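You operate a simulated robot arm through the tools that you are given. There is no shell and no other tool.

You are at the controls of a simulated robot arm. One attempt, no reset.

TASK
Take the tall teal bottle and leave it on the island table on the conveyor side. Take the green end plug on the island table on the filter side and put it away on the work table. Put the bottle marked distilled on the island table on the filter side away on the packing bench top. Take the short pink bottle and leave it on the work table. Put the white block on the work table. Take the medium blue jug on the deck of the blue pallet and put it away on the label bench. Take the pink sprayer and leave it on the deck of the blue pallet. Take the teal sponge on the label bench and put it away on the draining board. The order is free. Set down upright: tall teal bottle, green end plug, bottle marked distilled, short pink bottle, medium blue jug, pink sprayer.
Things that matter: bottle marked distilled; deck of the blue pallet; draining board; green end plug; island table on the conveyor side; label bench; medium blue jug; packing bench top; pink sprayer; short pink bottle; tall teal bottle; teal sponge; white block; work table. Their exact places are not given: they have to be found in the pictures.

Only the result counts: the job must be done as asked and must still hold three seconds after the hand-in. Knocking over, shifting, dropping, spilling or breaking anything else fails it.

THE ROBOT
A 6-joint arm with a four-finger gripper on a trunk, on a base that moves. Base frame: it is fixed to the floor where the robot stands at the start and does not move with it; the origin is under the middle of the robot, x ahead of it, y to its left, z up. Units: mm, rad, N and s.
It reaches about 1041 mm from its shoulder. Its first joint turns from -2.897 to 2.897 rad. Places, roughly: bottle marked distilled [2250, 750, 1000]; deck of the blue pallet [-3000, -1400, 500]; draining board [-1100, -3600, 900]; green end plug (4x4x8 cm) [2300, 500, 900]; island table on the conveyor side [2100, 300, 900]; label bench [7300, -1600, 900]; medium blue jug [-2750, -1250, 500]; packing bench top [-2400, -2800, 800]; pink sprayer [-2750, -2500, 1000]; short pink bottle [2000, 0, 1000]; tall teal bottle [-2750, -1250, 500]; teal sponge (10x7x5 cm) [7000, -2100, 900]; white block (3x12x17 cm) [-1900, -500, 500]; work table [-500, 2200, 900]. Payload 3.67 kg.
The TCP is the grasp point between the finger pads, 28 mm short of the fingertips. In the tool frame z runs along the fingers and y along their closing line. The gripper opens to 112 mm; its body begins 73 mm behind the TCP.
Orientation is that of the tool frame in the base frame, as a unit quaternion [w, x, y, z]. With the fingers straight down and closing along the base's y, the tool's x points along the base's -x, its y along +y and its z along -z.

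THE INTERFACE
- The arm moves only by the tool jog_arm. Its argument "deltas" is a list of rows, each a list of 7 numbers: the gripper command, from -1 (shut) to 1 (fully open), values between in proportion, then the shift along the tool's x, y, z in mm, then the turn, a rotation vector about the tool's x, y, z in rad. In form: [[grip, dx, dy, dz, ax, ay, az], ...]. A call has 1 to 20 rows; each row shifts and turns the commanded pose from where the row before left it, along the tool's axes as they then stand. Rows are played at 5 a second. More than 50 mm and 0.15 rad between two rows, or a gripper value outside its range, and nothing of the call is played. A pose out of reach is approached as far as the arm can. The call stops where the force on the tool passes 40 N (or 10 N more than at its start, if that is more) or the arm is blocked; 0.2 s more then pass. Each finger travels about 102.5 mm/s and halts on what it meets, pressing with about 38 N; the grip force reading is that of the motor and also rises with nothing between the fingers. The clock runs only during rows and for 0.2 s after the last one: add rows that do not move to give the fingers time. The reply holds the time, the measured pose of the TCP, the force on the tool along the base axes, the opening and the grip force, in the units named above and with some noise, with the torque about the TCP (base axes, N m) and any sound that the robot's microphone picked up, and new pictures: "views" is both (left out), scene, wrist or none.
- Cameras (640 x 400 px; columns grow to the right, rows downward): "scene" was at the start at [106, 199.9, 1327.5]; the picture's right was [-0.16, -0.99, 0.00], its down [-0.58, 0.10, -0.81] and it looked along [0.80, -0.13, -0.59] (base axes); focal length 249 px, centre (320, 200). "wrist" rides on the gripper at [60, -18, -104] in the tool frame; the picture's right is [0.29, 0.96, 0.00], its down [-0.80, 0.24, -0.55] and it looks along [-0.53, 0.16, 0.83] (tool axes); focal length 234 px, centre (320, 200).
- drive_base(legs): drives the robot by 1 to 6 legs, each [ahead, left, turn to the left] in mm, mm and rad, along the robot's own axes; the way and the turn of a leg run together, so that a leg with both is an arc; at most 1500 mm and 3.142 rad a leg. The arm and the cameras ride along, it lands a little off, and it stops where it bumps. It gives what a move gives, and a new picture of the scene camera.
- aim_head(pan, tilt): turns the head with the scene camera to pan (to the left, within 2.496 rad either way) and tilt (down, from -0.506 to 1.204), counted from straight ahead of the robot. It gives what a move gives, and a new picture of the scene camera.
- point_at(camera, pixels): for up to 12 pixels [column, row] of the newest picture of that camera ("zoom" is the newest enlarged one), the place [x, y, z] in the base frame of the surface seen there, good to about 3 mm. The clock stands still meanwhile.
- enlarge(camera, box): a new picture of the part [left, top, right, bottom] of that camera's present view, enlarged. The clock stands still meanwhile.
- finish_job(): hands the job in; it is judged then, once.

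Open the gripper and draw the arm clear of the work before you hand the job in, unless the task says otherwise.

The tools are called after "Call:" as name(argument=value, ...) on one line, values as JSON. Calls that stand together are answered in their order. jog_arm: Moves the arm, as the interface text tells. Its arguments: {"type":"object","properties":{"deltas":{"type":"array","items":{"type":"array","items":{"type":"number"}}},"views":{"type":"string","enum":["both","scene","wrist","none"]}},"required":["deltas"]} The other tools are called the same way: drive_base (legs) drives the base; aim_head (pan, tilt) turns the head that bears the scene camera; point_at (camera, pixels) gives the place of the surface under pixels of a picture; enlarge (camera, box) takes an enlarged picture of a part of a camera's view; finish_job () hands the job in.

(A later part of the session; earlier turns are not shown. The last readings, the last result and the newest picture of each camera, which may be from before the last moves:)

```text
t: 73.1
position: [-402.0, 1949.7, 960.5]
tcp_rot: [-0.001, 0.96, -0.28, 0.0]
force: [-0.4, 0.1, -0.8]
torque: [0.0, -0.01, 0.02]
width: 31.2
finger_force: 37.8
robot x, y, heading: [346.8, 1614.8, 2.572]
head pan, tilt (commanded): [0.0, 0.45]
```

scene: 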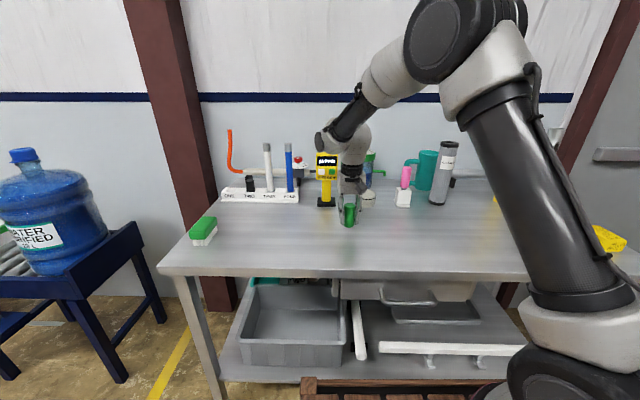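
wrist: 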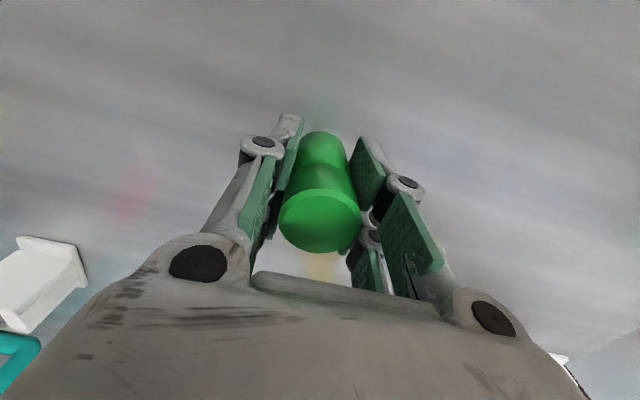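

Plug at (-402,1950), bottom about 35 mm above the surface. I lower gently and release.

Call:
jog_arm(deltas=[[-1, 0, 0, 20, 0, 0, 0], [-1, 0, 0, 10, 0, 0, 0], [-1, 0, 0, 4, 0, 0, 0], [-1, 0, 0, 1, 0, 0, 0], [-1, 0, 0, 0, 0, 0, 0]], views="none")

```text
t: 74.3
position: [-400.5, 1948.7, 924.6]
tcp_rot: [0.0, 0.96, -0.279, -0.001]
force: [-0.6, 0.6, 0.7]
torque: [0.05, 0.03, -0.04]
width: 31.3
finger_force: 38.0
robot x, y, heading: [346.3, 1617.3, 2.578]
head pan, tilt (commanded): [0.0, 0.45]
```

No notable contact force; the plug base should be at the surface. I open the fingers and rise.

Call:
jog_arm(deltas=[[-0.35, 0, 0, 0, 0, 0, 0], [-0.2, 0, 0, 0, 0, 0, 0], [0.1, 0, 0, 0, 0, 0, 0], [0.4, 0, 0, 0, 0, 0, 0], [0.4, 0, 0, 0, 0, 0, 0], [0.4, 0, 0, -40, 0, 0, 0], [0.4, 0, 0, -50, 0, 0, 0], [0.4, 0, 0, -50, 0, 0, 0], [0.4, 0, 0, -50, 0, 0, 0], [0.4, 0, 0, -50, 0, 0, 0]], views="both")

```text
t: 76.5
position: [-398.9, 1947.5, 1166.2]
tcp_rot: [0.0, 0.96, -0.279, 0.001]
force: [0.1, -0.6, 0.3]
torque: [0.0, 0.01, 0.03]
width: 78.5
finger_force: 0.0
robot x, y, heading: [346.9, 1618.6, 2.575]
head pan, tilt (commanded): [0.0, 0.45]
```

scene: 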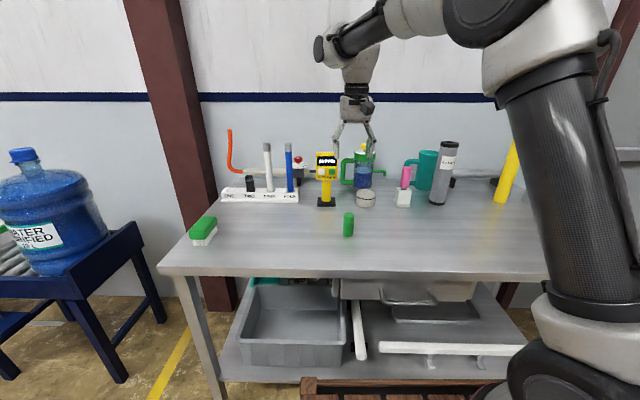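
wrist: 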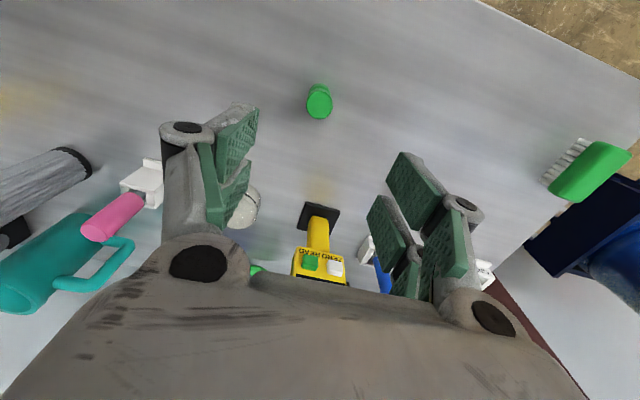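

The plug stands upright on the work table. I retract the arm and drive back to open floor, then look toward the white block.

Call:
jog_arm(deltas=[[0.4, 40, -24, 0, 0, 0, 0], [0.4, 40, -24, 0, 0, 0, 0], [0.4, 40, -24, 0, 0, 0, 0], [0.4, 40, -24, 0, 0, 0, 0], [0.4, 40, -24, 0, 0, 0, 0], [0.4, 0, 0, 0, 0, 0, 0]], views="none")

Call:
drive_base(legs=[[-433, 1050, 0]])

Call:
aim_head(pan=1.1, tilt=0.45)

```text
t: 77.9
position: [-168.5, 1940.3, 1166.3]
tcp_rot: [0.0, 0.96, -0.279, 0.001]
force: [-0.7, -0.1, -0.5]
torque: [0.01, -0.01, -0.05]
width: 78.5
finger_force: 0.1
robot x, y, heading: [346.9, 1619.9, 2.575]
head pan, tilt (commanded): [0.0, 0.45]
```

```text
t: 83.8
position: [-368.9, 805.5, 1165.2]
tcp_rot: [0.0, 0.96, -0.28, 0.0]
force: [0.3, 0.3, 0.2]
torque: [-0.03, -0.03, -0.01]
width: 78.4
finger_force: 0.1
robot x, y, heading: [145.9, 478.0, 2.576]
head pan, tilt (commanded): [0.0, 0.45]
```

scene: 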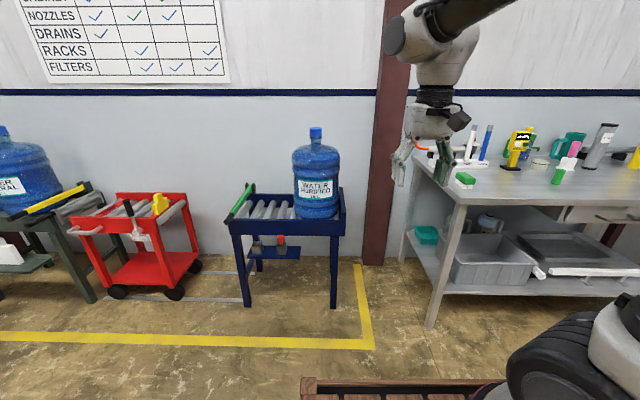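

```text
t: 85.1
position: [-367.9, 804.9, 1166.0]
tcp_rot: [0.0, 0.96, -0.28, 0.0]
force: [-0.3, -0.6, 0.2]
torque: [0.03, -0.02, -0.02]
width: 78.5
finger_force: 0.0
robot x, y, heading: [149.8, 483.2, 2.575]
head pan, tilt (commanded): [1.1, 0.45]
```

scene: 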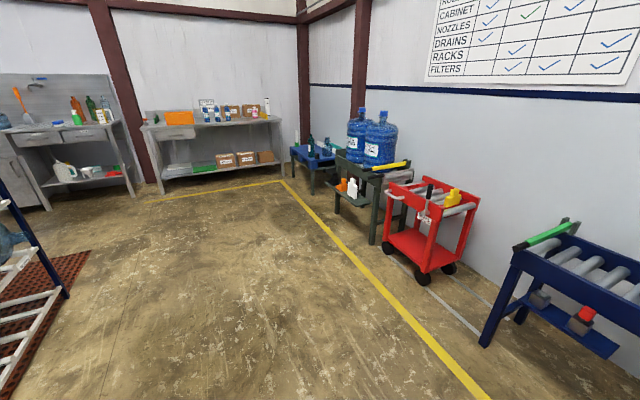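

The open floor leads to the stand. I enlarge the stand with the white block and measure.

Call:
enlarge(camera="scene", box=[280, 100, 440, 250])

Call:
point_at(camera="scene", pixels=[[353, 188], [343, 184], [372, 243], [336, 212], [67, 296], [40, 225], [283, 182], [145, 193], [480, 395], [325, 225], [420, 285], [385, 248]])

```text
2.67 times, centred on (360, 175) of scene
```

zoom: 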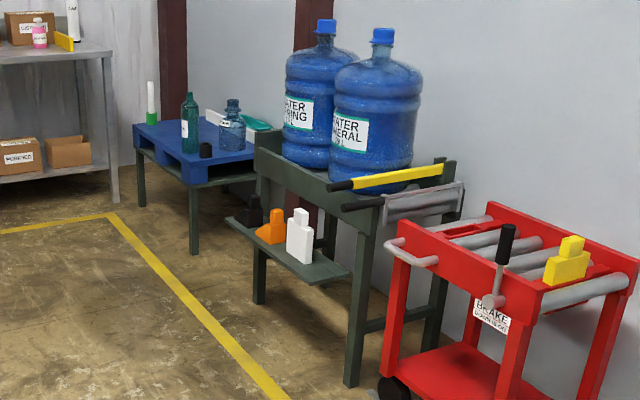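

```text
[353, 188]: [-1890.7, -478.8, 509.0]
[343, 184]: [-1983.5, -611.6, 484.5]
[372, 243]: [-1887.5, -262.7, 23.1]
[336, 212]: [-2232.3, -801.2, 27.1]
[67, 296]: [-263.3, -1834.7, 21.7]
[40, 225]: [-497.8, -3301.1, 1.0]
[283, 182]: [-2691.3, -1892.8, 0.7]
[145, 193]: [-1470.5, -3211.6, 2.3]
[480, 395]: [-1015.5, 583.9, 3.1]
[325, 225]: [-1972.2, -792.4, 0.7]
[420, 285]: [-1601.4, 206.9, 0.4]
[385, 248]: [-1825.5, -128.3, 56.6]
```

I drive to a point facing the stand about 1 m off the white block.

Call:
drive_base(legs=[[103, 965, 0], [103, 965, -0.027]])

Call:
aim_head(pan=0.1, tilt=0.7)

```text
t: 94.8
position: [-1566.8, -685.4, 1165.8]
tcp_rot: [0.001, 0.956, -0.295, 0.0]
force: [0.3, 0.6, -0.5]
torque: [-0.02, -0.02, 0.03]
width: 78.6
finger_force: 0.2
robot x, y, heading: [-1064.0, -1023.3, 2.542]
head pan, tilt (commanded): [1.1, 0.45]
```

scene: 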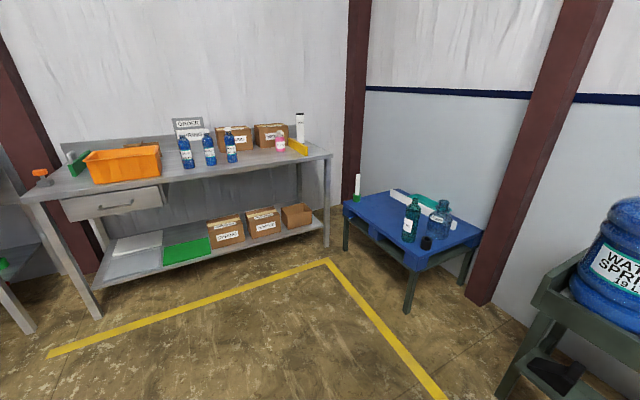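

```text
t: 96.1
position: [-1567.0, -685.0, 1164.8]
tcp_rot: [0.0, 0.956, -0.295, -0.001]
force: [0.0, 1.0, 0.0]
torque: [0.0, 0.04, -0.03]
width: 78.5
finger_force: 0.1
robot x, y, heading: [-1058.4, -1024.3, 2.545]
head pan, tilt (commanded): [0.099, 0.7]
```

scene: 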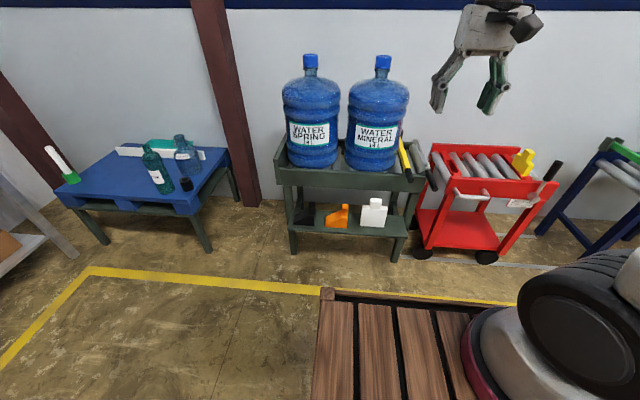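

I enlarge the stand with the white block at (373,212).

Call:
enlarge(camera="scene", box=[270, 140, 440, 260])

Call:
point_at(camera="zoom", pixels=[[390, 260], [340, 300], [440, 300], [390, 300], [400, 222], [400, 316], [390, 348], [300, 345], [380, 180], [500, 170], [520, 120], [450, 340]])

```text
3.33 times, centred on (355, 200) of scene
```

zoom: 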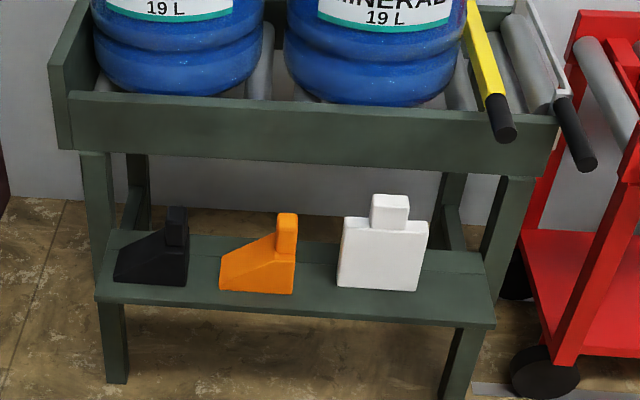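

```text
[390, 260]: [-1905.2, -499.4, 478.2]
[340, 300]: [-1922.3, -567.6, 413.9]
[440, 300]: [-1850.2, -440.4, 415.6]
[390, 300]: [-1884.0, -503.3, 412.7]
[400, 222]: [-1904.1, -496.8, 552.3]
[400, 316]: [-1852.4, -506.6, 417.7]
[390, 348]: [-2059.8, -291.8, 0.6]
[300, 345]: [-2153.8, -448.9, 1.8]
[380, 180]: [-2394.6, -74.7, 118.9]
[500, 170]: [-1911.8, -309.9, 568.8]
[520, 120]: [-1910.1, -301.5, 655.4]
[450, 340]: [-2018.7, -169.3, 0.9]
```

I measure the rail above the shelf and the block's edges and top.

Call:
point_at(camera="zoom", pixels=[[250, 110], [250, 150], [400, 160], [460, 260], [460, 280], [390, 197], [373, 210], [408, 210], [350, 225], [425, 225], [340, 280], [415, 288]])

```text
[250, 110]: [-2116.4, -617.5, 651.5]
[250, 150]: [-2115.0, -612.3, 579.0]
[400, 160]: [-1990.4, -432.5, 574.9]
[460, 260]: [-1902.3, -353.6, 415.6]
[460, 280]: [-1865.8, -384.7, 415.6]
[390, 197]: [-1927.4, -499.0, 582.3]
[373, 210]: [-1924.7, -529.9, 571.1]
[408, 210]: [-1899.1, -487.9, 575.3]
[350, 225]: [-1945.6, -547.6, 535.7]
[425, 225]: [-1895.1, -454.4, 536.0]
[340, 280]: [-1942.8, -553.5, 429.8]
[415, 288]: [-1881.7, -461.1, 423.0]
```

I measure my own gripper's geometry through the wrist camera to judge the clearance to the rail.

Call:
enlarge(camera="wrist", box=[0, 0, 640, 400])

Call:
point_at(camera="wrist", pixels=[[195, 262], [495, 318], [235, 130], [235, 185], [185, 130], [410, 190], [380, 230], [460, 205], [450, 240], [320, 290], [130, 320], [560, 360]])

```text
1.00 times, centred on (320, 200) of wrist (not enlarged: the box is as wide or as high as the picture)
```

zoom: 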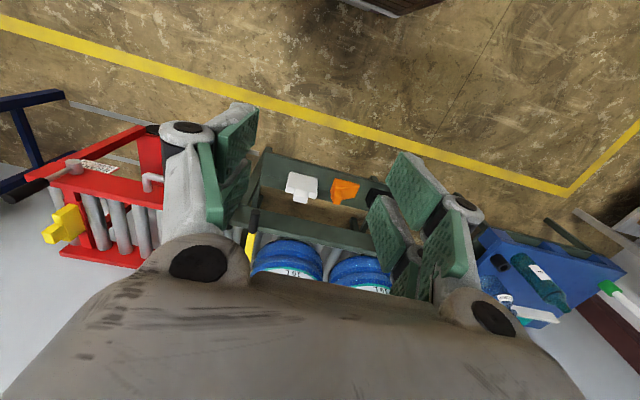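

```text
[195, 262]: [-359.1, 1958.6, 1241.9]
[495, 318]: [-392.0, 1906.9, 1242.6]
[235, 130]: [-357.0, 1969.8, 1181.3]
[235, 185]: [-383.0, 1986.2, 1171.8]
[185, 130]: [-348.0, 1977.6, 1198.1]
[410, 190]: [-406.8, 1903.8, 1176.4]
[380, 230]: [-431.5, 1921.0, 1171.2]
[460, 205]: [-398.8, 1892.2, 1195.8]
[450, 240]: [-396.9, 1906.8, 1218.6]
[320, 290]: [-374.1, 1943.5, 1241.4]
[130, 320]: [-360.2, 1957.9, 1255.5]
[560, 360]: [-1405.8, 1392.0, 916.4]
```

The gripper body is narrow (knuckles at ±31 mm), so gripping the block across its 3 cm thickness from above clears the rail (92 mm away). I drive 150 mm closer.

Call:
drive_base(legs=[[150, 0, 0.003]])

Call:
aim_head(pan=0.05, tilt=0.85)

Call:
enlarge(camera="scene", box=[270, 120, 460, 240])

```text
t: 97.4
position: [-1691.9, -602.7, 1164.8]
tcp_rot: [0.0, 0.956, -0.292, 0.0]
force: [-0.4, -0.8, 1.0]
torque: [0.03, -0.04, 0.0]
width: 78.4
finger_force: 0.1
robot x, y, heading: [-1181.1, -937.8, 2.548]
head pan, tilt (commanded): [0.099, 0.7]
```

scene: 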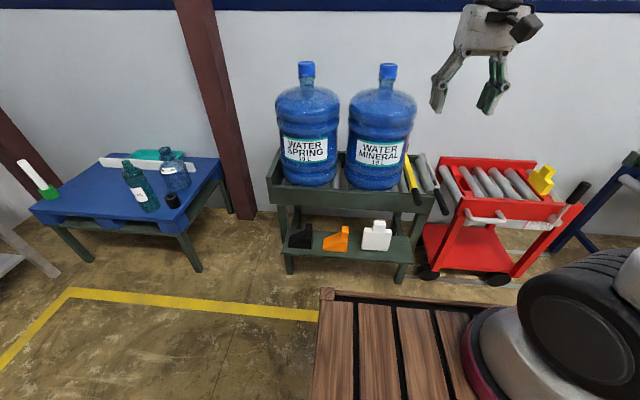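

```text
t: 98.1
position: [-1690.9, -603.1, 1165.8]
tcp_rot: [0.0, 0.956, -0.292, 0.0]
force: [0.4, 0.2, 0.1]
torque: [0.02, 0.01, -0.02]
width: 78.5
finger_force: 0.1
robot x, y, heading: [-1182.2, -941.0, 2.55]
head pan, tilt (commanded): [0.051, 0.85]
```

scene: 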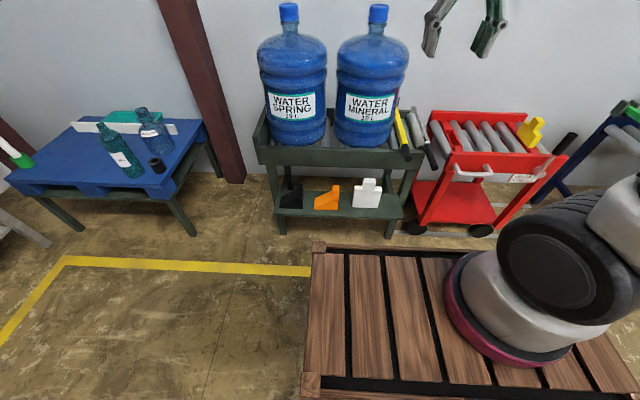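

```text
3.33 times, centred on (365, 180) of scene
```

zoom: 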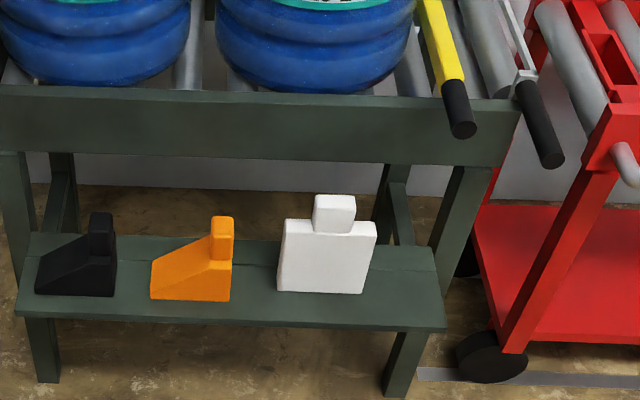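

I measure the block's knob top, faces, the handle tip and the bottle front from this closer view.

Call:
point_at(camera="zoom", pixels=[[334, 199], [316, 215], [353, 215], [334, 225], [290, 226], [370, 229], [325, 222], [325, 260], [290, 275], [360, 285], [463, 130], [320, 70]])

```text
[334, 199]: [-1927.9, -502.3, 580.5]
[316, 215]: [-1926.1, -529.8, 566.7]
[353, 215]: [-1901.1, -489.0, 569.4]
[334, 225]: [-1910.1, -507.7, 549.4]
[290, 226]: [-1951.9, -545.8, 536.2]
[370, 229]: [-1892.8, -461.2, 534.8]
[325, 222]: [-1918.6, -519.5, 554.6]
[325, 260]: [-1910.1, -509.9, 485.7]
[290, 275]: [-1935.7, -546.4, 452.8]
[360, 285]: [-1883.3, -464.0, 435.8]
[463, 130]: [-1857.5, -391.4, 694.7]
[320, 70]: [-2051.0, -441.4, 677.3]
```

The black handle tip is at (-1857,-391,695), 130 mm right of the block. I check the wrist's bulk above the gripper with a head view.

Call:
aim_head(pan=-0.2, tilt=0.2)

Call:
enlarge(camera="scene", box=[200, 0, 520, 200])

```text
t: 99.2
position: [-1690.8, -604.0, 1165.7]
tcp_rot: [0.0, 0.956, -0.293, 0.0]
force: [-0.6, 0.6, 0.5]
torque: [-0.01, -0.03, -0.01]
width: 78.2
finger_force: 0.0
robot x, y, heading: [-1182.5, -941.2, 2.545]
head pan, tilt (commanded): [-0.201, 0.201]
```

scene: 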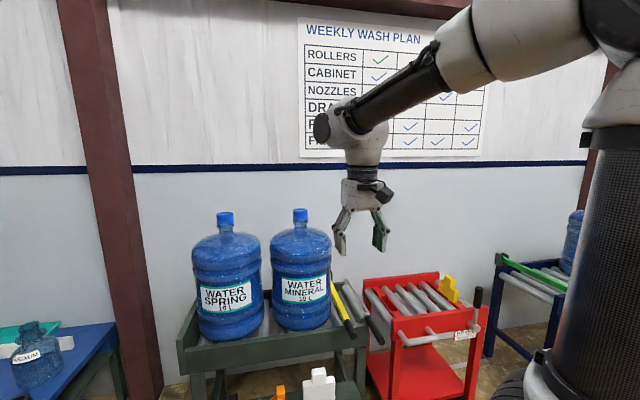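

```text
2.00 times, centred on (360, 100) of scene
```

zoom: 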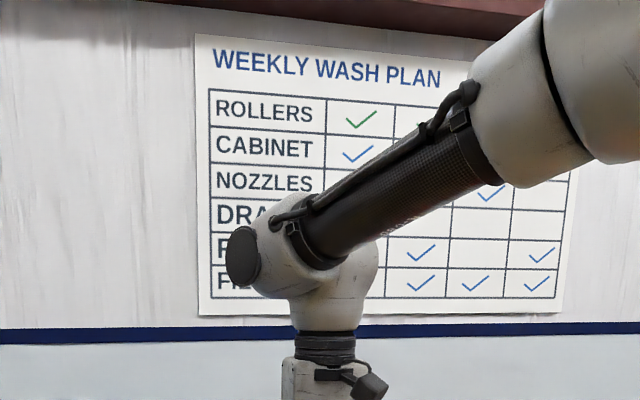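

Call:
point_at(camera="scene", pixels=[[360, 155], [333, 130], [322, 130], [385, 140], [362, 188], [385, 195], [348, 195], [420, 75], [480, 50], [363, 172]])

```text
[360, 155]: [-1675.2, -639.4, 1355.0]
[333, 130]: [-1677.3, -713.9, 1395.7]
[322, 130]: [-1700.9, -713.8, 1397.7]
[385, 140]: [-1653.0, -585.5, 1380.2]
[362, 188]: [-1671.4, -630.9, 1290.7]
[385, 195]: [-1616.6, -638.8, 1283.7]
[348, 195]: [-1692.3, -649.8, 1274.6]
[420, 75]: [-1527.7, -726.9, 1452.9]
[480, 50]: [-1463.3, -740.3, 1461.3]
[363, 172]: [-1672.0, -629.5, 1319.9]
```

The wrist bulk lies on the robot's side and left, so the descent is clear. I move over the block and turn the tool by 90° so it closes across the thickness.

Call:
jog_arm(deltas=[[0.4, -42.3, 8, 0, 0, 0, 0], [0.4, -42.3, 8, 0, 0, 0, 0], [0.4, -42.3, 8, 0, 0, 0, 0], [0.4, -42.3, 8, 0, 0, 0, 0], [0.4, -42.3, 8, 0, 0, 0, 0], [0.4, -42.3, 8, 0, 0, 0, 0], [0.3, 0, 0, 0, 0, 0, 0.1428], [0.3, 0, 0, 0, 0, 0, 0.1428], [0.3, 0, 0, 0, 0, 0, 0.1428], [0.3, 0, 0, 0, 0, 0, 0.1428], [0.3, 0, 0, 0, 0, 0, 0.1428], [0.3, 0, 0, 0, 0, 0, 0.1428], [0.3, 0, 0, 0, 0, 0, 0.1428], [0.3, 0, 0, 0, 0, 0, 0.1428], [0.3, 0, 0, 0, 0, 0, 0.1428], [0.3, 0, 0, 0, 0, 0, 0.1428], [0.3, 0, 0, 0, 0, 0, 0.1428], [0.3, 0, 0, 0, 0, 0, 0]], views="both")

```text
t: 103.0
position: [-1929.1, -501.4, 1164.6]
tcp_rot: [0.0, -0.469, 0.883, 0.0]
force: [-0.1, -0.8, -0.4]
torque: [0.02, -0.01, 0.0]
width: 73.1
finger_force: 0.0
robot x, y, heading: [-1186.3, -938.5, 2.548]
head pan, tilt (commanded): [-0.201, 0.201]
```

scene: 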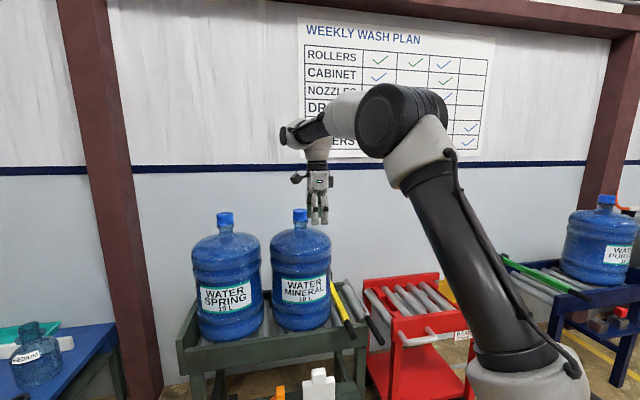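
wrist: 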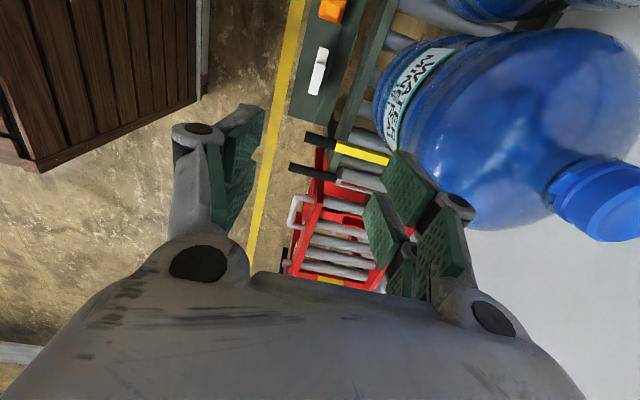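

I check the block's position with the wrist camera at (318,72).

Call:
point_at(camera="wrist", pixels=[[322, 55], [318, 72], [313, 90], [400, 100], [430, 60], [375, 105], [310, 140], [480, 90]])

```text
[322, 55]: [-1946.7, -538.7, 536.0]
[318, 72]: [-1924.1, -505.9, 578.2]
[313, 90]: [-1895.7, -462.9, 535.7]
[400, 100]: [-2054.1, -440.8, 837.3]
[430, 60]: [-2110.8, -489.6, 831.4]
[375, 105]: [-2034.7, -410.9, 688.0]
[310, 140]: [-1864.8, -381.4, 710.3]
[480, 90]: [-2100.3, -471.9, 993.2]
```

Aligned within 2–3 mm. I descend to about z 733, then check.

Call:
jog_arm(deltas=[[0.3, 0, 0, 48, 0, 0, 0], [0.3, 0, 0, 48, 0, 0, 0], [0.3, 0, 0, 48, 0, 0, 0], [0.3, 0, 0, 48, 0, 0, 0], [0.3, 0, 0, 48, 0, 0, 0], [0.3, 0, 0, 48, 0, 0, 0], [0.3, 0, 0, 48, 0, 0, 0], [0.3, 0, 0, 48, 0, 0, 0], [0.3, 0, 0, 48, 0, 0, 0], [0.3, 0, 0, 0, 0, 0, 0]], views="both")

Call:
aim_head(pan=0.0, tilt=0.7)

```text
t: 105.2
position: [-1928.1, -502.6, 733.0]
tcp_rot: [0.0, -0.47, 0.883, -0.001]
force: [0.0, 0.8, 0.9]
torque: [-0.03, -0.01, -0.01]
width: 72.8
finger_force: 0.0
robot x, y, heading: [-1183.7, -940.5, 2.548]
head pan, tilt (commanded): [-0.201, 0.201]
```

scene: 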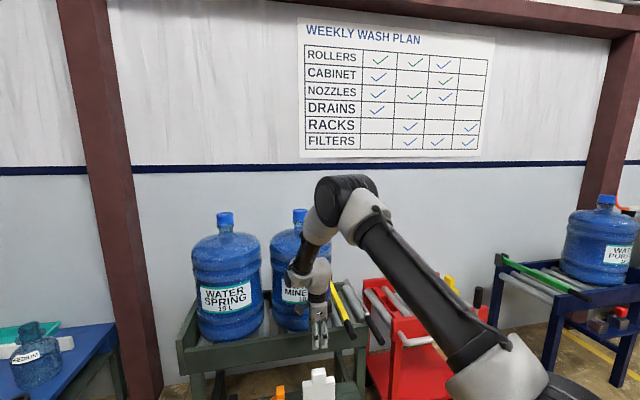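
wrist: 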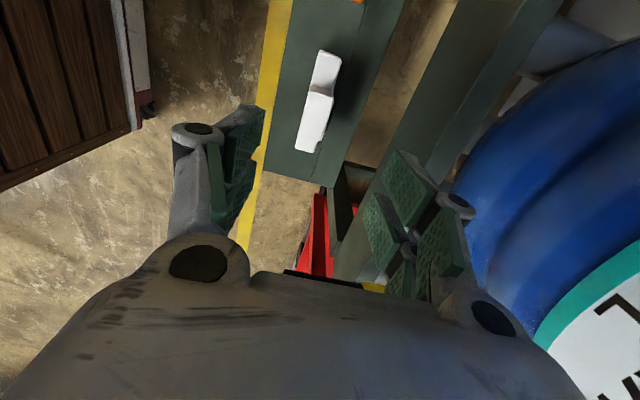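

```text
t: 106.1
position: [-1928.4, -503.0, 734.0]
tcp_rot: [0.0, -0.47, 0.882, 0.0]
force: [0.4, 0.2, -0.6]
torque: [-0.02, 0.02, 0.02]
width: 72.7
finger_force: 0.0
robot x, y, heading: [-1184.0, -938.3, 2.55]
head pan, tilt (commanded): [0.0, 0.7]
```

scene: 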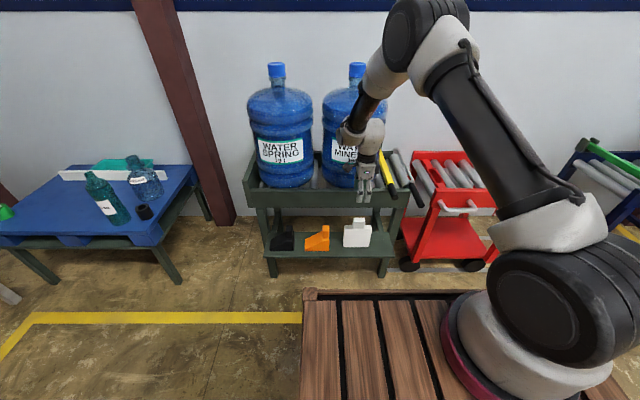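

I check the rail's front edge against the right finger before going further down.

Call:
point_at(camera="wrist", pixels=[[400, 110], [430, 60], [480, 50], [510, 90], [325, 68], [316, 115], [460, 205], [455, 250]])

```text
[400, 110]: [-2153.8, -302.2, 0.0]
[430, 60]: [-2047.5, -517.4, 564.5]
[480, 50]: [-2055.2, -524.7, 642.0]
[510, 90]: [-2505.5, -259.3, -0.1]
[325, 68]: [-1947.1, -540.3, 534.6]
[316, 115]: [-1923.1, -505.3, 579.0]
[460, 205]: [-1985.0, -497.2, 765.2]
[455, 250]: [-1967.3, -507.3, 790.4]
```

Rail front at depth 1408 vs finger's outer side 1367: 40 mm clear. I descend to z≈542 and close.

Call:
jog_arm(deltas=[[0.3, 0, 0, 48, 0, 0, 0], [0.3, 0, 0, 48, 0, 0, 0], [0.3, 0, 0, 40, 0, 0, 0], [0.3, 0, 0, 30, 0, 0, 0], [0.3, 0, 0, 26, 0, 0, 0], [0.3, 0, 0, 0, 0, 0, 0], [0, 0, 0, 0, 0, 0, 0], [-0.2, 0, 0, 0, 0, 0, 0], [-1, 0, 0, 0, 0, 0, 0], [-1, 0, 0, 0, 0, 0, 0], [-1, 0, 0, 0, 0, 0, 0], [-1, 0, 0, 0, 0, 0, 0]], views="both")

```text
t: 108.7
position: [-1929.4, -501.7, 539.8]
tcp_rot: [0.0, -0.47, 0.883, 0.0]
force: [-0.9, 0.4, 0.3]
torque: [0.04, 0.0, -0.04]
width: 27.7
finger_force: 37.9
robot x, y, heading: [-1182.7, -940.1, 2.544]
head pan, tilt (commanded): [0.0, 0.7]
```

scene: 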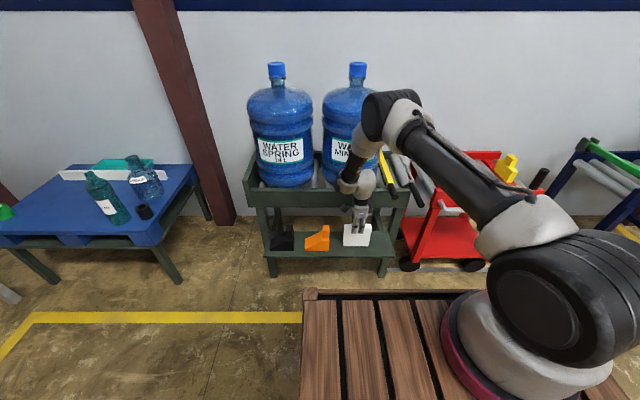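
wrist: 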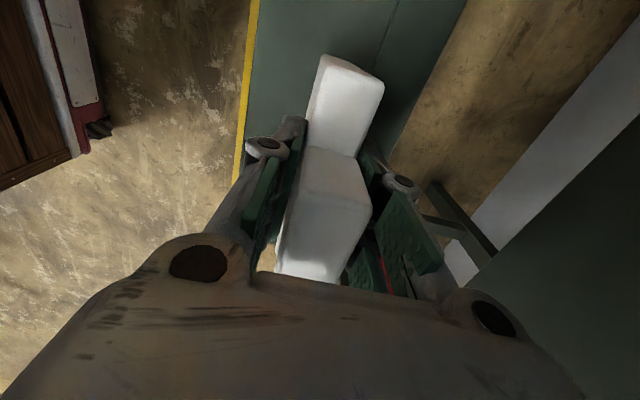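

The block is gripped (27.7 mm). I lift it straight up while pulling slightly back from the rail.

Call:
jog_arm(deltas=[[-1, 0, 0, -25, 0, 0, 0], [-1, 0, -10, -40, 0, 0, 0], [-1, 0, -15, -45, 0, 0, 0], [-1, 0, -15, -45, 0, 0, 0], [-1, 0, -20, -45, 0, 0, 0], [-1, 0, -20, -45, 0, 0, 0], [-1, 0, -20, -45, 0, 0, 0], [-1, 0, -20, -45, 0, 0, 0], [-1, 0, -20, -45, 0, 0, 0], [-1, 0, -20, -45, 0, 0, 0], [-1, 0, -20, -45, 0, 0, 0], [-1, 0, -20, -45, 0, 0, 0], [-1, 0, -20, -45, 0, 0, 0], [-1, 0, -20, -45, 0, 0, 0], [-1, 0, 0, -45, 0, 0, 0], [-1, 0, 0, 0, 0, 0, 0]], views="both")

```text
t: 112.1
position: [-1731.4, -633.3, 1193.7]
tcp_rot: [-0.001, -0.47, 0.883, 0.0]
force: [-0.1, 0.4, -2.0]
torque: [-0.02, 0.04, 0.03]
width: 27.8
finger_force: 37.9
robot x, y, heading: [-1187.2, -941.7, 2.551]
head pan, tilt (commanded): [0.0, 0.7]
```

scene: 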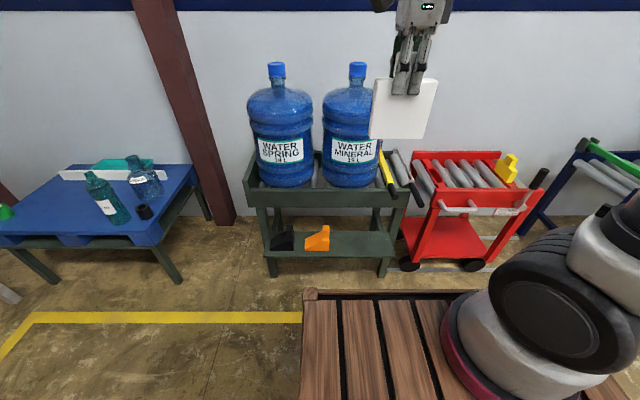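
wrist: 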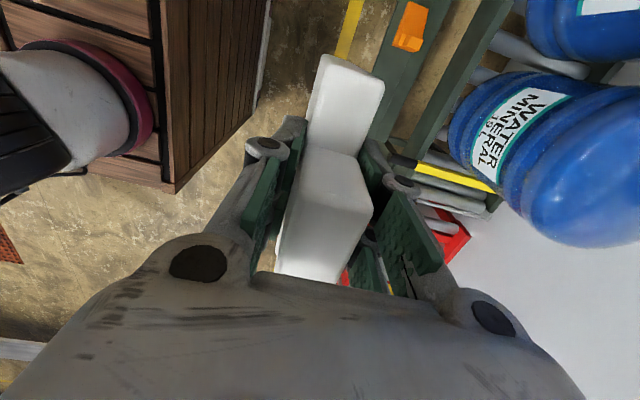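

The block is held with bottom at z≈1068. I drive back to the work table along the same open way.

Call:
drive_base(legs=[[-155, -962, 0], [-155, -962, 0], [472, -1055, 0]])

Call:
aim_head(pan=0.0, tilt=0.5)

```text
t: 127.5
position: [-118.3, 1942.2, 1193.9]
tcp_rot: [0.0, -0.46, 0.888, 0.0]
force: [1.3, -0.1, -3.0]
torque: [-0.01, 0.03, 0.01]
width: 27.8
finger_force: 37.5
robot x, y, heading: [421.3, 1623.3, 2.525]
head pan, tilt (commanded): [0.0, 0.7]
```

scene: 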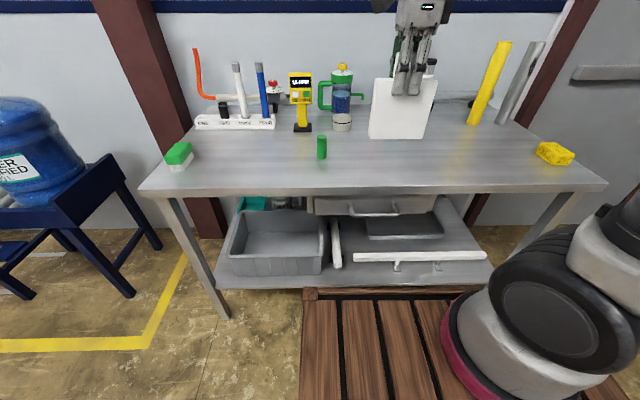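

```text
t: 128.2
position: [-118.0, 1942.4, 1192.9]
tcp_rot: [0.0, -0.46, 0.888, 0.0]
force: [0.2, 0.2, -3.5]
torque: [0.01, 0.02, 0.03]
width: 27.8
finger_force: 37.9
robot x, y, heading: [423.7, 1625.1, 2.533]
head pan, tilt (commanded): [0.0, 0.499]
```

scene: 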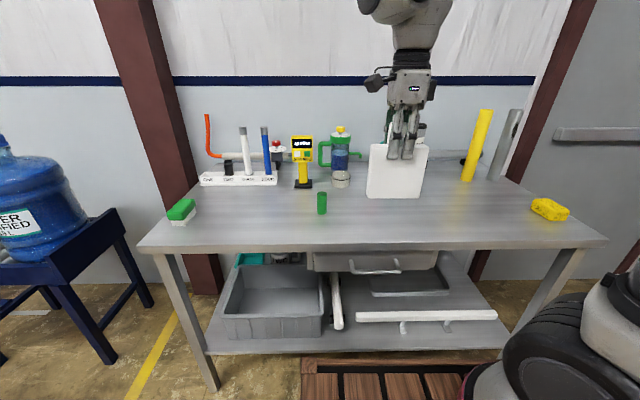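

The block is at the table front. I move it over the free spot at about (-243,2143) and lower.

Call:
jog_arm(deltas=[[-1, -18.4, 43.6, 0, 0, 0, 0], [-1, -18.4, 43.6, 0, 0, 0, 0], [-1, -18.4, 43.6, 0, 0, 0, 0], [-1, -18.4, 43.6, 0, 0, 0, 0], [-1, -18.4, 43.6, 0, 0, 0, 0], [-1, 0, 0, 45, 0, 0, 0], [-1, 0, 0, 45, 0, 0, 0], [-1, 0, 0, 40, 0, 0, 0], [-1, 0, 0, 25, 0, 0, 0], [-1, 0, 0, 0, 0, 0, 0]], views="both")

```text
t: 130.4
position: [-245.3, 2141.2, 1038.3]
tcp_rot: [0.0, -0.46, 0.888, -0.001]
force: [-0.7, -0.4, -1.8]
torque: [0.02, 0.0, 0.01]
width: 27.7
finger_force: 38.5
robot x, y, heading: [422.6, 1625.7, 2.521]
head pan, tilt (commanded): [0.0, 0.499]
```

scene: 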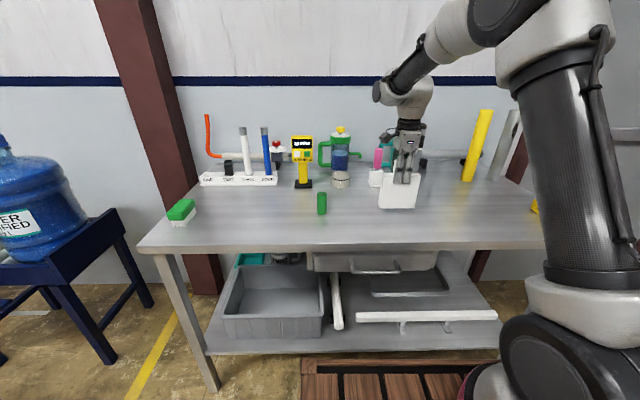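
wrist: 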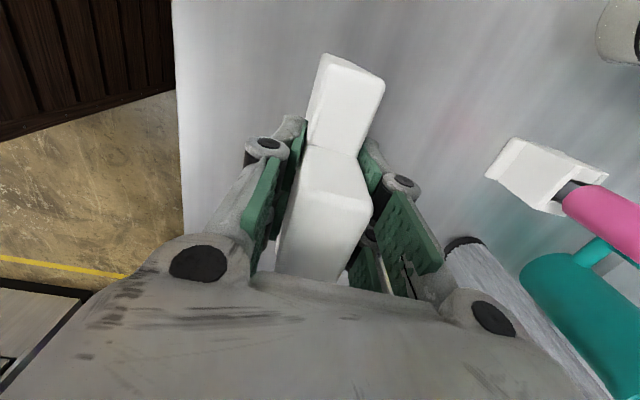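

I lower the last 30 mm gently.

Call:
jog_arm(deltas=[[-1, 0, 0, 15, 0, 0, 0], [-1, 0, 0, 8, 0, 0, 0], [-1, 0, 0, 4, 0, 0, 0], [-1, 0, 0, 3, 0, 0, 0], [-1, 0, 0, 0, 0, 0, 0]], views="none")

```text
t: 131.6
position: [-244.0, 2143.6, 1008.2]
tcp_rot: [0.0, -0.459, 0.888, 0.0]
force: [-0.2, -0.1, -1.9]
torque: [-0.03, 0.01, 0.03]
width: 27.7
finger_force: 38.3
robot x, y, heading: [420.9, 1624.0, 2.528]
head pan, tilt (commanded): [0.0, 0.499]
```

Still carrying the weight; I lower 1 mm at a time.

Call:
jog_arm(deltas=[[-1, 0, 0, 1, 0, 0, 0], [-1, 0, 0, 1, 0, 0, 0], [-1, 0, 0, 0, 0, 0, 0]], views="none")

```text
t: 132.4
position: [-242.8, 2142.6, 1006.1]
tcp_rot: [0.0, -0.461, 0.888, 0.0]
force: [-0.2, -0.4, -2.5]
torque: [0.02, 0.02, -0.03]
width: 27.7
finger_force: 38.2
robot x, y, heading: [421.9, 1622.8, 2.531]
head pan, tilt (commanded): [0.0, 0.499]
```

Call:
jog_arm(deltas=[[-1, 0, 0, 1, 0, 0, 0], [-1, 0, 0, 1, 0, 0, 0], [-1, 0, 0, 0, 0, 0, 0]], views="wrist")

```text
t: 133.2
position: [-243.4, 2142.9, 1004.2]
tcp_rot: [-0.001, -0.46, 0.888, 0.001]
force: [-0.4, 0.9, 8.6]
torque: [0.19, 0.2, 0.02]
width: 27.8
finger_force: 38.1
robot x, y, heading: [423.5, 1623.8, 2.529]
head pan, tilt (commanded): [0.0, 0.499]
```

wrist: 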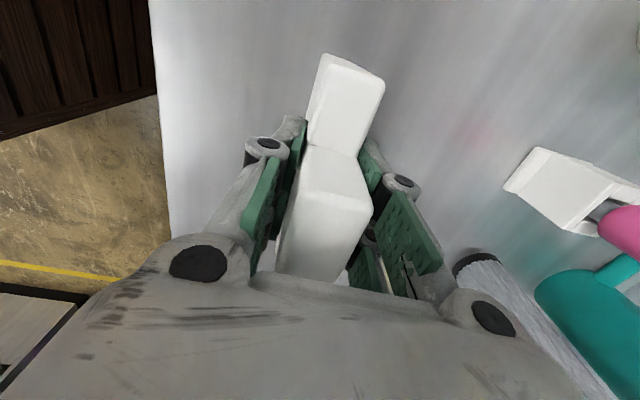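

The contact force rose to +8.6 N: the block stands on the table. I open slowly and rise.

Call:
jog_arm(deltas=[[-1, 0, 0, -0.7, 0, 0, 0], [-0.45, 0, 0, 0, 0, 0, 0], [-0.35, 0, 0, 0, 0, 0, 0], [-0.1, 0, 0, 0, 0, 0, 0], [0.2, 0, 0, 0, 0, 0, 0], [0.3, 0, 0, 0, 0, 0, 0], [0.3, 0, 0, -25, 0, 0, 0], [0.3, 0, 0, -40, 0, 0, 0], [0.3, 0, 0, -40, 0, 0, 0], [0.3, 0, 0, -40, 0, 0, 0], [0.3, 0, 0, -40, 0, 0, 0]], views="both")

```text
t: 135.6
position: [-243.5, 2142.7, 1190.2]
tcp_rot: [0.001, -0.46, 0.888, -0.001]
force: [0.0, -0.7, -0.9]
torque: [-0.05, -0.02, 0.02]
width: 73.0
finger_force: 0.0
robot x, y, heading: [421.8, 1625.4, 2.527]
head pan, tilt (commanded): [0.0, 0.499]
```

scene: 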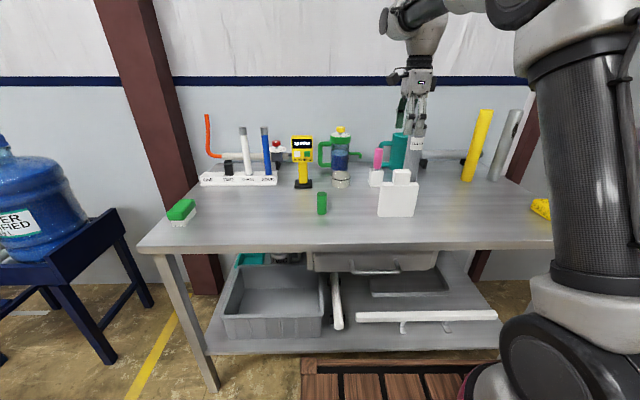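
wrist: 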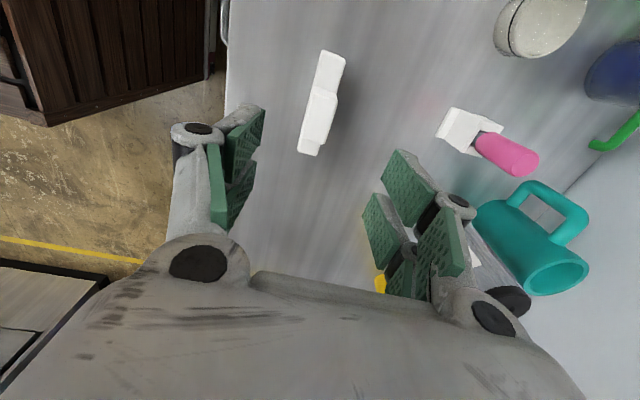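

The white block stands on the table. I retract, turn the tool back to its usual yaw, and then drive around the island's end to the filter side.

Call:
jog_arm(deltas=[[0.3, 0, -48, 0, 0, 0, 0], [0.3, 0, -48, 0, 0, 0, 0], [0.3, 0, -48, 0, 0, 0, 0], [0.3, 0, -48, 0, 0, 0, 0], [0.3, 0, -48, 0, 0, 0, 0], [0.3, 0, 0, 0, 0, 0, -0.1428], [0.3, 0, 0, 0, 0, 0, -0.1428], [0.3, 0, 0, 0, 0, 0, -0.1428], [0.3, 0, 0, 0, 0, 0, -0.1428], [0.3, 0, 0, 0, 0, 0, -0.1428], [0.3, 0, 0, 0, 0, 0, -0.1428], [0.3, 0, 0, 0, 0, 0, -0.1428], [0.3, 0, 0, 0, 0, 0, -0.1428], [0.3, 0, 0, 0, 0, 0, -0.1428], [0.3, 0, 0, 0, 0, 0, -0.1428], [0.3, 0, 0, 0, 0, 0, -0.1428], [0.3, 0, 0, 0, 0, 0, 0]], views="none")

Call:
drive_base(legs=[[-109, -1073, 0], [0, 0, 1.591], [-10, 900, 0]])

Call:
aim_head(pan=0.6, tilt=0.4)

```text
t: 139.2
position: [-46.9, 2005.5, 1190.9]
tcp_rot: [0.0, 0.953, -0.302, 0.0]
force: [0.3, 0.4, 0.0]
torque: [0.0, -0.01, -0.01]
width: 72.9
finger_force: 0.1
robot x, y, heading: [426.4, 1624.0, 2.524]
head pan, tilt (commanded): [0.0, 0.499]
```

```text
t: 153.0
position: [1506.0, 1449.6, 1189.9]
tcp_rot: [0.0, 0.888, 0.46, 0.001]
force: [-0.1, -0.8, -0.3]
torque: [-0.02, 0.0, 0.05]
width: 72.8
finger_force: 0.0
robot x, y, heading: [1883.5, 1921.9, -2.184]
head pan, tilt (commanded): [0.0, 0.499]
```

scene: 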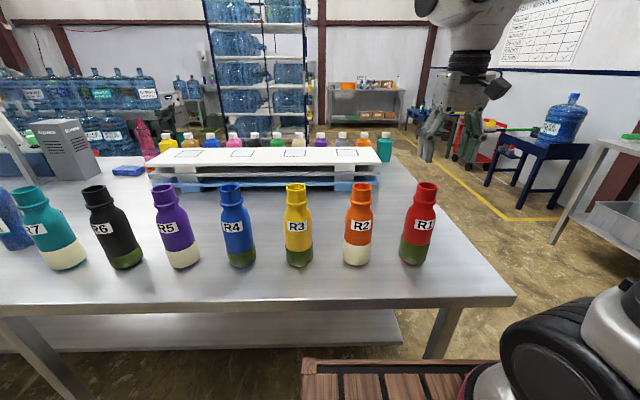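

```text
t: 154.0
position: [1506.3, 1450.1, 1189.5]
tcp_rot: [0.0, 0.888, 0.46, 0.0]
force: [0.0, -0.2, -0.2]
torque: [0.0, 0.0, 0.0]
width: 72.7
finger_force: 0.0
robot x, y, heading: [1884.8, 1919.0, -2.188]
head pan, tilt (commanded): [0.6, 0.4]
```

scene: 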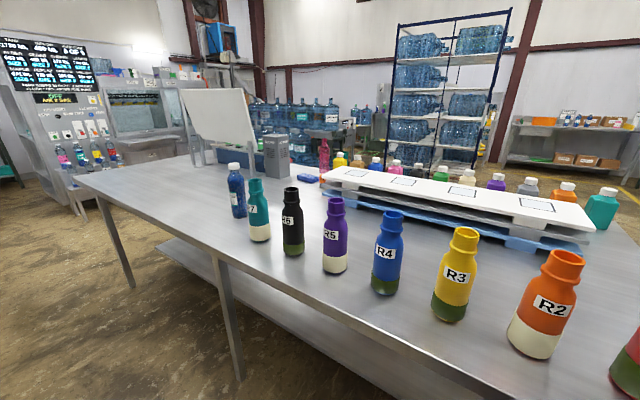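

The distilled bottle candidate is at (235,190), left of the R-row. I drive on left to stand opposite it.

Call:
drive_base(legs=[[0, 1040, 0.02]])

Call:
aim_head(pan=0.0, tilt=0.5)

Call:
enlarge(camera="scene", box=[240, 150, 440, 280])

```text
t: 159.3
position: [2356.0, 863.1, 1189.2]
tcp_rot: [0.0, 0.883, 0.47, 0.0]
force: [0.0, -0.1, 0.3]
torque: [-0.02, 0.02, -0.06]
width: 72.9
finger_force: 0.1
robot x, y, heading: [2726.2, 1336.8, -2.165]
head pan, tilt (commanded): [0.6, 0.4]
```

scene: 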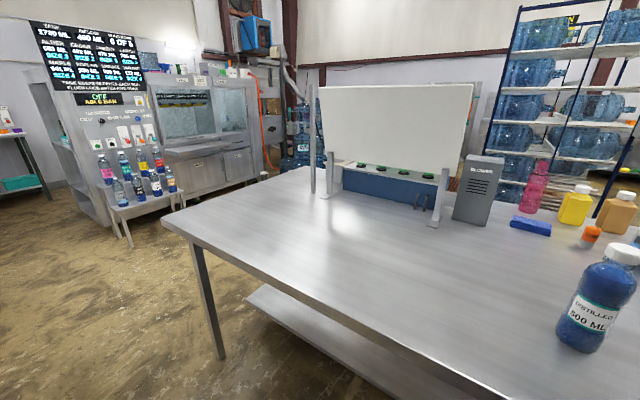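

```text
t: 160.3
position: [2355.5, 861.5, 1190.1]
tcp_rot: [-0.001, 0.883, 0.469, 0.0]
force: [-0.9, 0.2, -0.1]
torque: [-0.01, 0.0, 0.02]
width: 72.8
finger_force: 0.1
robot x, y, heading: [2722.8, 1341.5, -2.164]
head pan, tilt (commanded): [0.0, 0.499]
```

scene: 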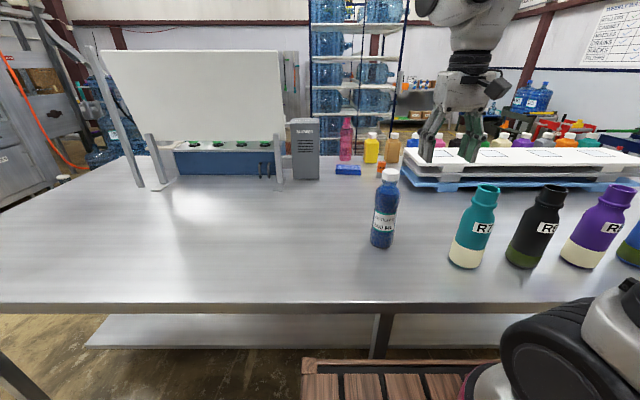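

```text
3.08 times, centred on (340, 215) of scene
```

zoom: 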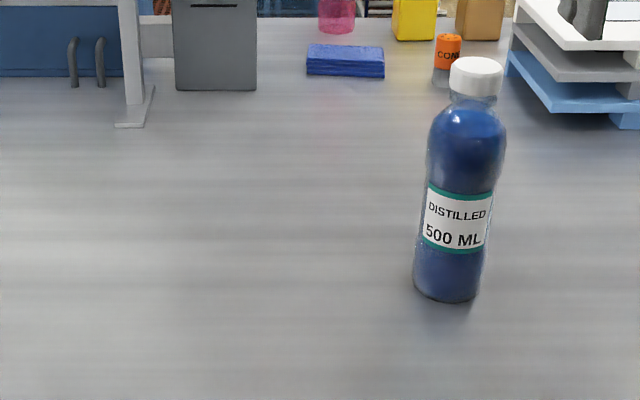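

It reads DISTILLED 500 ML. I measure its cap and body.

Call:
point_at(camera="zoom", pixels=[[476, 62], [476, 68], [455, 80], [500, 80], [476, 85], [476, 100], [465, 130], [430, 150], [504, 150], [445, 300], [450, 220], [475, 92]])

Call:
point_at(camera="scene", pixels=[[380, 303], [200, 305], [480, 190], [470, 260], [390, 172]])

```text
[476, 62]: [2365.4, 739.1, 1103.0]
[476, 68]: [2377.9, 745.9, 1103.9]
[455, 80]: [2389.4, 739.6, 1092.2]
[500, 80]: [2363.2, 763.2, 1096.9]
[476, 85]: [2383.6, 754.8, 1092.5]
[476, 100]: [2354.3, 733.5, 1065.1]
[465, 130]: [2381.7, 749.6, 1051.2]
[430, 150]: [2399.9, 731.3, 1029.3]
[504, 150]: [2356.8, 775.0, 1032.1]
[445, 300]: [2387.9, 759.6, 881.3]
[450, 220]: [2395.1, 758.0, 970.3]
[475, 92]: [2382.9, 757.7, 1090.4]
```

```text
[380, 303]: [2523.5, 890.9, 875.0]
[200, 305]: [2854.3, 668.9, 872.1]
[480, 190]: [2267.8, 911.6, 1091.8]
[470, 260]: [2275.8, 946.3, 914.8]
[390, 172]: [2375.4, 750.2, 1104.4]
```

Cap centre is about (2371,742), top z 1104. I move over it at height.

Call:
jog_arm(deltas=[[0.3, -30, 26.6, 0, 0, 0, 0], [0.3, -30, 26.6, 0, 0, 0, 0], [0.3, -30.4, 26.6, 0, 0, 0, 0], [0.3, 0, 0, 0, 0, 0, 0]], views="both")

```text
t: 161.3
position: [2369.9, 742.7, 1188.1]
tcp_rot: [0.0, 0.883, 0.469, -0.001]
force: [-0.7, -0.2, -0.4]
torque: [-0.04, 0.03, -0.01]
width: 73.0
finger_force: 0.0
robot x, y, heading: [2730.6, 1339.1, -2.162]
head pan, tilt (commanded): [0.0, 0.499]
```

scene: 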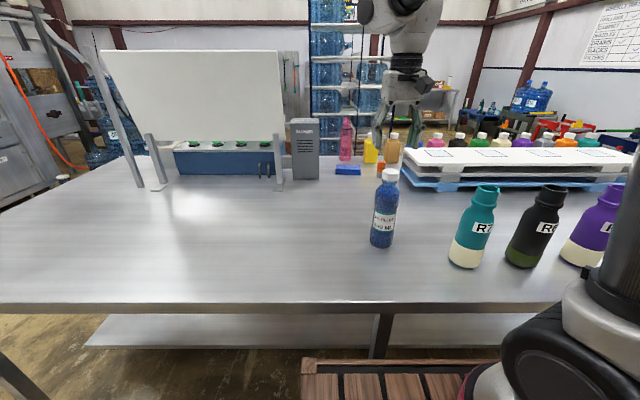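
wrist: 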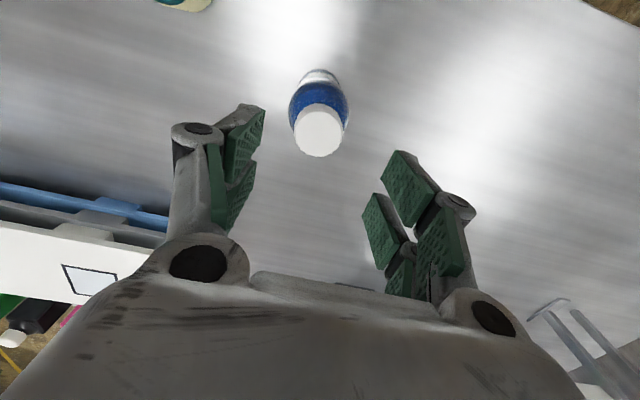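

Call:
point_at(camera="wrist", pixels=[[319, 130], [319, 108], [319, 152], [297, 130], [341, 130]])

```text
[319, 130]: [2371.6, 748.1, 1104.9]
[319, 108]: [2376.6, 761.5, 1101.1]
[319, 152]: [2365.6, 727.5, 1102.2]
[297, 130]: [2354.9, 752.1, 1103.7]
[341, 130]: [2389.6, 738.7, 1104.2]
```

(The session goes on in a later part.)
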